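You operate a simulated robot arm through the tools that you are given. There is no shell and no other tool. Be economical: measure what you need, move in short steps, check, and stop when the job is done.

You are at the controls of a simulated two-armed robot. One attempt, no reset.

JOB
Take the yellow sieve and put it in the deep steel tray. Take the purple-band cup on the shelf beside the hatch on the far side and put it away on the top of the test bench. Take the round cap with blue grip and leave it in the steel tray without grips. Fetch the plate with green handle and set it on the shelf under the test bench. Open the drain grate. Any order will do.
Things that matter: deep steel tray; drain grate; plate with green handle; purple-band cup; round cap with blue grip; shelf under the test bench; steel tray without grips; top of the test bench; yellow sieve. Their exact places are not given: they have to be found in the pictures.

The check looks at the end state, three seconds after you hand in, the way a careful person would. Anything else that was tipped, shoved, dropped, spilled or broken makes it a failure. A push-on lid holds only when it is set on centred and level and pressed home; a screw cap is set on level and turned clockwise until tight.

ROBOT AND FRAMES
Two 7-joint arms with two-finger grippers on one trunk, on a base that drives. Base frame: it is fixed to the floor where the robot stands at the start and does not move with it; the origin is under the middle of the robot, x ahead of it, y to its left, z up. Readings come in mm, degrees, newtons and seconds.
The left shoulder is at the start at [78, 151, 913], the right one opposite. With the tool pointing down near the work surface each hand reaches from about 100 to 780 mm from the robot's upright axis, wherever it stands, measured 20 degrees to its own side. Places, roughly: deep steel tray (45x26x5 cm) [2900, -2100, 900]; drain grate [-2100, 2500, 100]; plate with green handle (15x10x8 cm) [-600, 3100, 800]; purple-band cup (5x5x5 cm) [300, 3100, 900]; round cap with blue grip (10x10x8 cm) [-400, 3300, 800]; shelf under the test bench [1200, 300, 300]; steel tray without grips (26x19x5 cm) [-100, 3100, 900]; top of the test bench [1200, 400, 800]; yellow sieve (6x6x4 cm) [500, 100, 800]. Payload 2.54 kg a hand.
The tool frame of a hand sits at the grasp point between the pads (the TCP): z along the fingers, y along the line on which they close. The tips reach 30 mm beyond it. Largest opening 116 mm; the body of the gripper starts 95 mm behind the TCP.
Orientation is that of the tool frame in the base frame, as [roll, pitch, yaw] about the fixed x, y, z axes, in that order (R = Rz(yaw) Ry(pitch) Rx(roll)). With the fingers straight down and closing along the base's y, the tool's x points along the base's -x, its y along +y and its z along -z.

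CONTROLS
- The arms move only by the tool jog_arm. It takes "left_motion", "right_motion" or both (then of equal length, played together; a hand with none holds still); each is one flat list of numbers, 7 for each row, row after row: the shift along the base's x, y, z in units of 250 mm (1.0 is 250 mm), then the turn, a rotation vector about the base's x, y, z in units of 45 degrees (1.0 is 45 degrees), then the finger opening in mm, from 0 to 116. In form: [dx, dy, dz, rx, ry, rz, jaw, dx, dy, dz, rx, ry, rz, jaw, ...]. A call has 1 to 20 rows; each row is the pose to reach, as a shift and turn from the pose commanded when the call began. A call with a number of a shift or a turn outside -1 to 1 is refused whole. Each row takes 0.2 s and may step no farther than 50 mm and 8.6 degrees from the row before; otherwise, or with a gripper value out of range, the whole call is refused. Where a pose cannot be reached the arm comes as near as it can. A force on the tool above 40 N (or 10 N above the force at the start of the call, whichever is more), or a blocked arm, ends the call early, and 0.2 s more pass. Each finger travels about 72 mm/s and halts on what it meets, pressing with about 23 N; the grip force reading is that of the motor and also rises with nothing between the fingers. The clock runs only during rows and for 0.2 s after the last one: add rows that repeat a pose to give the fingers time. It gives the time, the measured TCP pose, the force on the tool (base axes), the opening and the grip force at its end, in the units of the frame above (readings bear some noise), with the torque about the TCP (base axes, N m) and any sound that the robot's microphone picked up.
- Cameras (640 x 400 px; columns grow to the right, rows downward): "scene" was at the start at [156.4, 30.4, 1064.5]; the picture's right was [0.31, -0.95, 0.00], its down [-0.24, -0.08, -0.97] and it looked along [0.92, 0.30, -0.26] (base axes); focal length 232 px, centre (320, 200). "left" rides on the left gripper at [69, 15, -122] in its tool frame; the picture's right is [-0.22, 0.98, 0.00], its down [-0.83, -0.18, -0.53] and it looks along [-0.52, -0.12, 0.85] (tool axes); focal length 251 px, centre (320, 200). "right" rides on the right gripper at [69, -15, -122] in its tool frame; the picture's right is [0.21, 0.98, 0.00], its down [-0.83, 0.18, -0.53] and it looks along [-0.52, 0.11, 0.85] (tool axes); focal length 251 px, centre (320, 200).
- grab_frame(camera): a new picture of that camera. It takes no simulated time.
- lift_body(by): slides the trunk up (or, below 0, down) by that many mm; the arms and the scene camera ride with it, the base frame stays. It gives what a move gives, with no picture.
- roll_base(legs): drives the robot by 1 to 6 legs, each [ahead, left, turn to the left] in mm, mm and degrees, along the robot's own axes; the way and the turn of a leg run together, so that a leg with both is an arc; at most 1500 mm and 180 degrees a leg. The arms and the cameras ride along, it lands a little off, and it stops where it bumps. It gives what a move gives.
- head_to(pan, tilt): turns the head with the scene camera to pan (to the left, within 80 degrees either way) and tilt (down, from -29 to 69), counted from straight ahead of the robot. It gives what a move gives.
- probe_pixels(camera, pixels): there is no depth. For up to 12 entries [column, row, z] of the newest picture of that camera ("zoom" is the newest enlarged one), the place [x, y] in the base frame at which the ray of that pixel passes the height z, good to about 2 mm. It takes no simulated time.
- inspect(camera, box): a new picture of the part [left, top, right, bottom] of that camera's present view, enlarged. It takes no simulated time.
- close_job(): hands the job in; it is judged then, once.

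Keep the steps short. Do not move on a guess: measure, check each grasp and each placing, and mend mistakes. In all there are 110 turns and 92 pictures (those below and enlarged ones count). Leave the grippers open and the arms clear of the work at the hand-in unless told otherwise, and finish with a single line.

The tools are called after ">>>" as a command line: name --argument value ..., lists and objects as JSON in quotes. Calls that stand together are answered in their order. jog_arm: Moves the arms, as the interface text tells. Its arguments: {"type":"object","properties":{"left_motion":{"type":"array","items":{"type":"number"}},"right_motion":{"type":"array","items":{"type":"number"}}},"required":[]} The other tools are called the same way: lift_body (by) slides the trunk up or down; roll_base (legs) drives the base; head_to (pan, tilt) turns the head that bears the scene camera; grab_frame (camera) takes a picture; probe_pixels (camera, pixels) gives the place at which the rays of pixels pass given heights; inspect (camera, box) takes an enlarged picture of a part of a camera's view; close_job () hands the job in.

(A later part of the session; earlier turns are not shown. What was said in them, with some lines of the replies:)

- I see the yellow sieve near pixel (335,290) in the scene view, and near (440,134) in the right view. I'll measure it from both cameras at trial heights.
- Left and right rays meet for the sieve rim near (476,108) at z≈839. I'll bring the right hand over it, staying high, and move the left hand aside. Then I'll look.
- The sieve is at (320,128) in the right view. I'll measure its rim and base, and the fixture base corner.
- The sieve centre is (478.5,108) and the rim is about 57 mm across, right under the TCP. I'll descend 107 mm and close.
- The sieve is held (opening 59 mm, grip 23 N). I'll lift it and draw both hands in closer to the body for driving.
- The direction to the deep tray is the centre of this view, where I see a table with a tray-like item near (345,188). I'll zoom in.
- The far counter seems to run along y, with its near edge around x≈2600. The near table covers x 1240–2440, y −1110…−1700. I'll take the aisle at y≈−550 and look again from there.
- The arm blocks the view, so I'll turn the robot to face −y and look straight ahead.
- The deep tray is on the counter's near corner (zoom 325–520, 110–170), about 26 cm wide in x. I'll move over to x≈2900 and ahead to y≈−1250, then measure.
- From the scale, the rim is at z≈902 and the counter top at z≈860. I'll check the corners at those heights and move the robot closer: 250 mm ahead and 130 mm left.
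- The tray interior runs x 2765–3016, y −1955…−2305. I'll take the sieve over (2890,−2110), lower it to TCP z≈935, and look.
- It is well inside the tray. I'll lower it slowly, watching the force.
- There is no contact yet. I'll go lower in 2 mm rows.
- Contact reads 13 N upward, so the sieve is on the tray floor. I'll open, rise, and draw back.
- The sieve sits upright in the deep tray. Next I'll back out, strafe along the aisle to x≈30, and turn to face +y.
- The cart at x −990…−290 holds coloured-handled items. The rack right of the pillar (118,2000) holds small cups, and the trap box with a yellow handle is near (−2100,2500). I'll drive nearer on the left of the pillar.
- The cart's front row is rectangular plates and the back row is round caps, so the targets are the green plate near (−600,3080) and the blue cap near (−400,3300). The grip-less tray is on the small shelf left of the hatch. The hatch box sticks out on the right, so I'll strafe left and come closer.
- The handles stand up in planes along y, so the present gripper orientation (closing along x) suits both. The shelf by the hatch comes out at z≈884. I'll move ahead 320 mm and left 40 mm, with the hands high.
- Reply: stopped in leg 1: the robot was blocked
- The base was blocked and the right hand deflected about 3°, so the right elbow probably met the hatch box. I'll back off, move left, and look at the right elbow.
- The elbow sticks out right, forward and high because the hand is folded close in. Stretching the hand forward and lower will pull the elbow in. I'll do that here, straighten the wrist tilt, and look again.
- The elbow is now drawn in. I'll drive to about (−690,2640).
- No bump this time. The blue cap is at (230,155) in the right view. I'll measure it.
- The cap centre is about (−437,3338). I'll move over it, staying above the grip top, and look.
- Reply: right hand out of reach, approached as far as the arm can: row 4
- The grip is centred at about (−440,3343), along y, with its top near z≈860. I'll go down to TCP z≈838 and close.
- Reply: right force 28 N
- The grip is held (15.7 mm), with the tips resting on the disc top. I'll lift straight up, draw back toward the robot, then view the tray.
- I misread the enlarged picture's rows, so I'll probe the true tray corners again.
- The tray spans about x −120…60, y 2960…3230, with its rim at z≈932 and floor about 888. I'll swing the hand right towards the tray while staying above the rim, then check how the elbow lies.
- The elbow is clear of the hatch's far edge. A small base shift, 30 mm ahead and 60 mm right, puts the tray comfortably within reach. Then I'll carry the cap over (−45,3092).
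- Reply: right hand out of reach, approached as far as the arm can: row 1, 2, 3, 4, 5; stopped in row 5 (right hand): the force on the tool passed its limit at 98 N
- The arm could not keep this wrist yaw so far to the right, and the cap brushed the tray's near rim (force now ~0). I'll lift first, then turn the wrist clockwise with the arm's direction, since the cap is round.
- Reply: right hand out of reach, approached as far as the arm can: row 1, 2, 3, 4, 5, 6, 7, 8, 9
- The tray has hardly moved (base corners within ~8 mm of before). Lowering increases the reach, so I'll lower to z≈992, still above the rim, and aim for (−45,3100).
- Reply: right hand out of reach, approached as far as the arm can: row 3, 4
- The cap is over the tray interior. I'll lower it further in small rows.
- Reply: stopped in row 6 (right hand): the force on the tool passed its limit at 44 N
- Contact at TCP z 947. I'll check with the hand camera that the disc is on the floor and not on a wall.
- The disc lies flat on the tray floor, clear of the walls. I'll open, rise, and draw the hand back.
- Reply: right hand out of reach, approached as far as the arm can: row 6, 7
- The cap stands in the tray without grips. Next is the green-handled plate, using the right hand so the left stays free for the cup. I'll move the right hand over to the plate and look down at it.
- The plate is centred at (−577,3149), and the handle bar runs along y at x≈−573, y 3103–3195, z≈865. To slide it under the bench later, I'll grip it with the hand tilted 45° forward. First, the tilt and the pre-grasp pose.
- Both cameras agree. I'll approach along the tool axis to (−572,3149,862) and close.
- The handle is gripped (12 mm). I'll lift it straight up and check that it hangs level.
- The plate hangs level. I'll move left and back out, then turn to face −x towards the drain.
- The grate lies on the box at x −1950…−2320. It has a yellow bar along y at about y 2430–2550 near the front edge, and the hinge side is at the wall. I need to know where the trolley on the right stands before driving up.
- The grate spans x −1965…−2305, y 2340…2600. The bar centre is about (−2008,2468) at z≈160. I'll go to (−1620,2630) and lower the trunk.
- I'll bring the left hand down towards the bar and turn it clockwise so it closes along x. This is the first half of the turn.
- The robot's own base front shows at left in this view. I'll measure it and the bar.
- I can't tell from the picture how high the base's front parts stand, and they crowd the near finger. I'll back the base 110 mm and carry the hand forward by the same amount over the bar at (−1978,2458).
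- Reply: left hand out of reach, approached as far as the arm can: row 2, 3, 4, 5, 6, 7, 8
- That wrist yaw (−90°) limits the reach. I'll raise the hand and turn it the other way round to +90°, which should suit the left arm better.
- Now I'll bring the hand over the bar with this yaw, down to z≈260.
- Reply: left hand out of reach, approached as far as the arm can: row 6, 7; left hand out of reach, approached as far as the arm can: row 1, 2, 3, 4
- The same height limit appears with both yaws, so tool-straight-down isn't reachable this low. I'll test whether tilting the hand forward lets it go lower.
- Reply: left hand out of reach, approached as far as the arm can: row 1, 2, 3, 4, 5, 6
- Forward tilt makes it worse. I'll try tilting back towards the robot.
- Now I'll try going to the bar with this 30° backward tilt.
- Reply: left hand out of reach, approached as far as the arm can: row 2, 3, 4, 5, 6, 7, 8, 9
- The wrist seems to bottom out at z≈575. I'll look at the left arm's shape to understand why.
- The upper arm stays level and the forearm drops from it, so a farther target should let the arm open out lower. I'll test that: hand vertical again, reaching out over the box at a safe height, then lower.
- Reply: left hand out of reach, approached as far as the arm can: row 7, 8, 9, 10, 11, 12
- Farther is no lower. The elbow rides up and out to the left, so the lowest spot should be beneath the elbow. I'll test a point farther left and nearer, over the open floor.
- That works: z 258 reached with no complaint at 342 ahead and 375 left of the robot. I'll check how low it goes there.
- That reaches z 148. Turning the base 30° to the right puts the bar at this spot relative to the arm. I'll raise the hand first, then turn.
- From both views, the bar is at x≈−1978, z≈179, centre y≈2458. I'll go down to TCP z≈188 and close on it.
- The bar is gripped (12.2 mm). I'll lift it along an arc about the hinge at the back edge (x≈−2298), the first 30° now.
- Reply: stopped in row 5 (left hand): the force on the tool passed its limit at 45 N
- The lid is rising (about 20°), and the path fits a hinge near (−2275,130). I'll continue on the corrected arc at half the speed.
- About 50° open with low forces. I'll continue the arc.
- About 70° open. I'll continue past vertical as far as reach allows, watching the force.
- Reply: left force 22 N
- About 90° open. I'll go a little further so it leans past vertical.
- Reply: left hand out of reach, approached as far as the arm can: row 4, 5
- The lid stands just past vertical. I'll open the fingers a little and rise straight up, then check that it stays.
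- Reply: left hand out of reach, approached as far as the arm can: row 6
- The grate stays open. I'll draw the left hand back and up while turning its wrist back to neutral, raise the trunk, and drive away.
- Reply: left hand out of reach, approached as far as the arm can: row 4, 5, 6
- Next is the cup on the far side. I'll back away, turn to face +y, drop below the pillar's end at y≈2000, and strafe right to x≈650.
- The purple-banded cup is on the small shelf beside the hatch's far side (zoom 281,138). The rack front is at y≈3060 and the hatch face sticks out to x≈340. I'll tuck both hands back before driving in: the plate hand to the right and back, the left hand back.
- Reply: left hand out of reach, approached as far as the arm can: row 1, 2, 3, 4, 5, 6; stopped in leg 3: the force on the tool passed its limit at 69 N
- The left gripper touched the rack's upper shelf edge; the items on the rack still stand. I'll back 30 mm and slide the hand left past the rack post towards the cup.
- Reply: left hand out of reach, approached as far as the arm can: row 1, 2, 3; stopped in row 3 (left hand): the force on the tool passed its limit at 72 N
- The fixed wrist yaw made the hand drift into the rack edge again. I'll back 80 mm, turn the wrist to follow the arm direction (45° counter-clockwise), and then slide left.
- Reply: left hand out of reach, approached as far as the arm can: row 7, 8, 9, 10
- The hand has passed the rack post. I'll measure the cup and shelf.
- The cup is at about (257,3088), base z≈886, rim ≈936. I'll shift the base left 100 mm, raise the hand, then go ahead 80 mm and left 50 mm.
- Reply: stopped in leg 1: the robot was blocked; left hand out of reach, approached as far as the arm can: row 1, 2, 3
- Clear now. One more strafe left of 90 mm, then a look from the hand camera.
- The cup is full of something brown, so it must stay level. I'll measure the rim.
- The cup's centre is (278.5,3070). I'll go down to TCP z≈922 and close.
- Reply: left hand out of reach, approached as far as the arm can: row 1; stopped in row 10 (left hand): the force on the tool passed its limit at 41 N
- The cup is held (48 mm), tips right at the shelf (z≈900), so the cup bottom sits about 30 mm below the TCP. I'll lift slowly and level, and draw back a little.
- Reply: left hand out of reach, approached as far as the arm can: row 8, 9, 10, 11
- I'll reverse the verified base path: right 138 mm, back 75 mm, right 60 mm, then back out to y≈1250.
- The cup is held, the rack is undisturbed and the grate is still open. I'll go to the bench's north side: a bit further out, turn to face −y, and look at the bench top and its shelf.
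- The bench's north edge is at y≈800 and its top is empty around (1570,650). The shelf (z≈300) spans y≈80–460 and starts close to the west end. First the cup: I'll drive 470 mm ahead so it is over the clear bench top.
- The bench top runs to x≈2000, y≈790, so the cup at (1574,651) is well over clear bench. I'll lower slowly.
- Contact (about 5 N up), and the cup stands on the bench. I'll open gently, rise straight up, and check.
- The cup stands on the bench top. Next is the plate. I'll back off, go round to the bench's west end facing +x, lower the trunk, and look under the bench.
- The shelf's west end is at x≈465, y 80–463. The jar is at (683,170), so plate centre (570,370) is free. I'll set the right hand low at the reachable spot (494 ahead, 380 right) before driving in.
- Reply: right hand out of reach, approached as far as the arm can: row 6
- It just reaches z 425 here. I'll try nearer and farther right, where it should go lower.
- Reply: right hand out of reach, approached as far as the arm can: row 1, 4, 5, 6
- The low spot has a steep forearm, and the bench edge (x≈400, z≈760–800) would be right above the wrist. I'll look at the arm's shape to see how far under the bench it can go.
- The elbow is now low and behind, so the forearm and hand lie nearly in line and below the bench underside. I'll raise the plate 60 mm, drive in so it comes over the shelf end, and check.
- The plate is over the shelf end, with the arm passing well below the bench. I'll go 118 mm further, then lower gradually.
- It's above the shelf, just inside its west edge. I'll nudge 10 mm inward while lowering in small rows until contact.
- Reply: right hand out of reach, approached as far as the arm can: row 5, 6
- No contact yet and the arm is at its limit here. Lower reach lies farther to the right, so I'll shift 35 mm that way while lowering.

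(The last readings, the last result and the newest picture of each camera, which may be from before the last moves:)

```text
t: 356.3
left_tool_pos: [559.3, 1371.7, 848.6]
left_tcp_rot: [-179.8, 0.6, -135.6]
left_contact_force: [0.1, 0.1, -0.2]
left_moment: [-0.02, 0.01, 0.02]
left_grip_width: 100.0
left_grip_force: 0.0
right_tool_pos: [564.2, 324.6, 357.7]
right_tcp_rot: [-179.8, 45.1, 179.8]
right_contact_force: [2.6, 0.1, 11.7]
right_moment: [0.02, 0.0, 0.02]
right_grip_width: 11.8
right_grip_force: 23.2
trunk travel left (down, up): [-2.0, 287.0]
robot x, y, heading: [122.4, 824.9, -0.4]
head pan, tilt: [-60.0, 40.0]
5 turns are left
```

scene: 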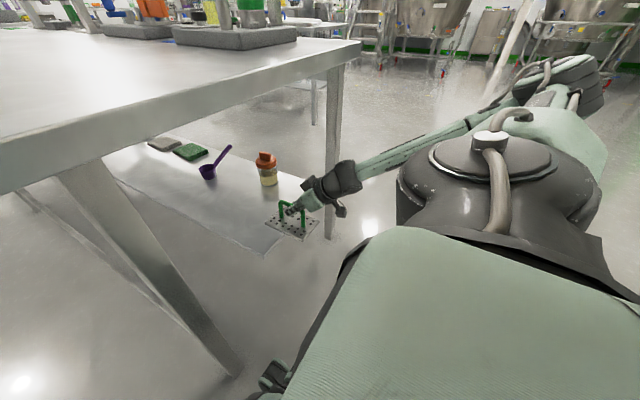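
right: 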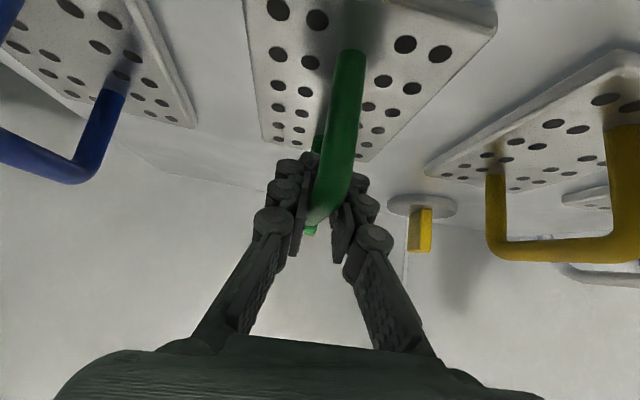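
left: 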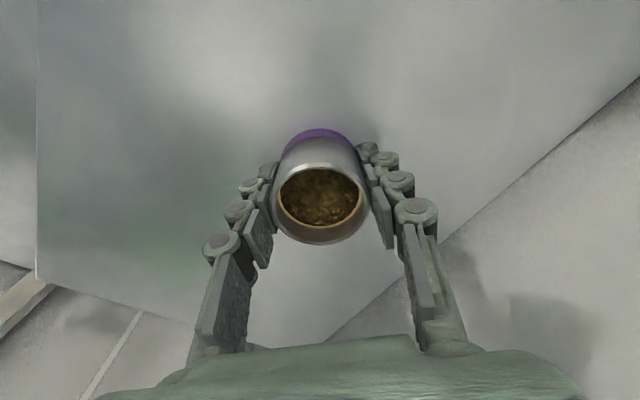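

Contact reads 12–16 N, so the plate is on the shelf. I'll open, retract along the tool axis, and take a picture.

>>> jog_arm --right_motion '[0, 0, 0.004, 0, 0, 0, 25, 0, 0, 0.004, 0, 0, 0, 45, 0, 0, 0.004, 0, 0, 0, 50, -0.05, 0, 0.054, 0, 0, 0, 50, -0.15, 0, 0.15, 0, 0, 0, 50, -0.28, 0, 0.28, 0, 0, 0, 50, -0.36, 0, 0.36, 0, 0, 0, 60]'

>>> inspect --camera "scene" --box '[140, 130, 380, 290]'

```text
t: 357.9
left_tool_pos: [559.3, 1370.8, 850.5]
left_tcp_rot: [-179.9, 0.7, -135.7]
left_contact_force: [0.4, 0.2, 0.1]
left_moment: [-0.02, -0.01, 0.01]
left_grip_width: 99.7
left_grip_force: 0.1
right_tool_pos: [473.1, 324.5, 445.9]
right_tcp_rot: [-180.0, 44.7, 179.7]
right_contact_force: [-0.3, 0.0, 0.1]
right_moment: [-0.01, 0.0, 0.02]
right_grip_width: 60.0
right_grip_force: 0.1
trunk travel left (down, up): [-2.0, 287.0]
robot x, y, heading: [125.2, 824.5, -0.4]
head pan, tilt: [-60.0, 40.0]
```

```text
2.50 times, centred on (260, 210) of scene
4 turns are left
```

zoom: 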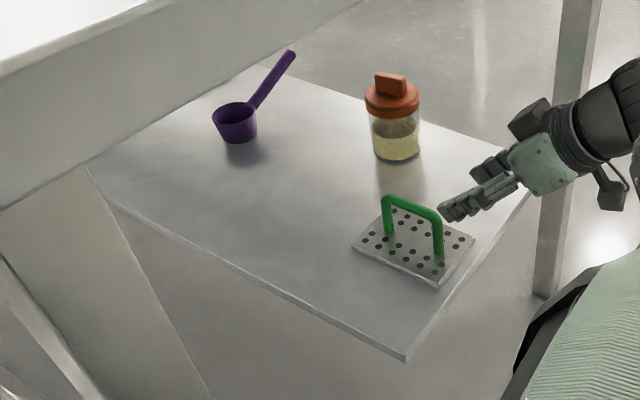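

The plate stands flat on the shelf, fully on and clear of the jar. I'll back the robot straight out from the bench.

>>> roll_base --legs '[[-450, 0, 0]]'

>>> head_to --pan -25 --tilt 25

>>> grab_frame --camera "scene"

```text
t: 360.6
left_tool_pos: [110.8, 1374.5, 848.2]
left_tcp_rot: [-179.9, 0.6, -135.7]
left_contact_force: [0.3, 0.2, -0.2]
left_moment: [-0.03, -0.01, -0.02]
left_grip_width: 100.0
left_grip_force: 0.0
right_tool_pos: [22.7, 326.7, 446.2]
right_tcp_rot: [-179.9, 44.6, 179.6]
right_contact_force: [0.2, 0.1, -0.2]
right_moment: [0.01, 0.03, 0.0]
right_grip_width: 59.9
right_grip_force: 0.0
trunk travel left (down, up): [-2.0, 287.0]
robot x, y, heading: [-328.5, 832.7, -0.5]
head pan, tilt: [-60.0, 40.0]
```

```text
t: 361.6
left_tool_pos: [109.7, 1373.3, 850.2]
left_tcp_rot: [-179.9, 0.7, -135.8]
left_contact_force: [0.0, 0.3, 0.3]
left_moment: [0.0, 0.0, -0.04]
left_grip_width: 100.1
left_grip_force: 0.1
right_tool_pos: [21.8, 325.7, 446.3]
right_tcp_rot: [-179.9, 44.7, 179.6]
right_contact_force: [0.3, 0.2, -0.6]
right_moment: [0.03, -0.02, 0.0]
right_grip_width: 59.9
right_grip_force: 0.0
trunk travel left (down, up): [-2.0, 287.0]
robot x, y, heading: [-325.7, 833.5, -0.0]
head pan, tilt: [-25.0, 25.0]
```

```text
2 pictures are left
3 turns are left
```

scene: 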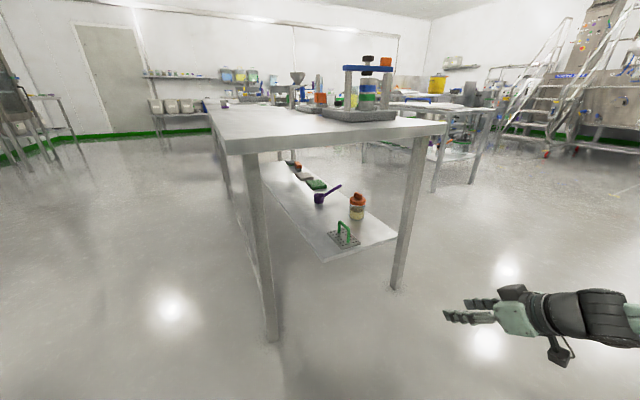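

The plate is on the shelf, the cup is still on the bench top, the grippers are open and the arms are clear. I'm handing in.

>>> close_job

```text
The job is handed in.
```

All five tasks are done and handed in: sieve in the deep steel tray, purple-band cup on the bench top, blue-grip cap in the tray without grips, green-handled plate on the shelf under the bench, and drain grate open; on the way an arm bumped the hatch box twice, a gripper touched the rack edge twice, and the cap brushed its tray's rim, with nothing seen tipped or spilled.
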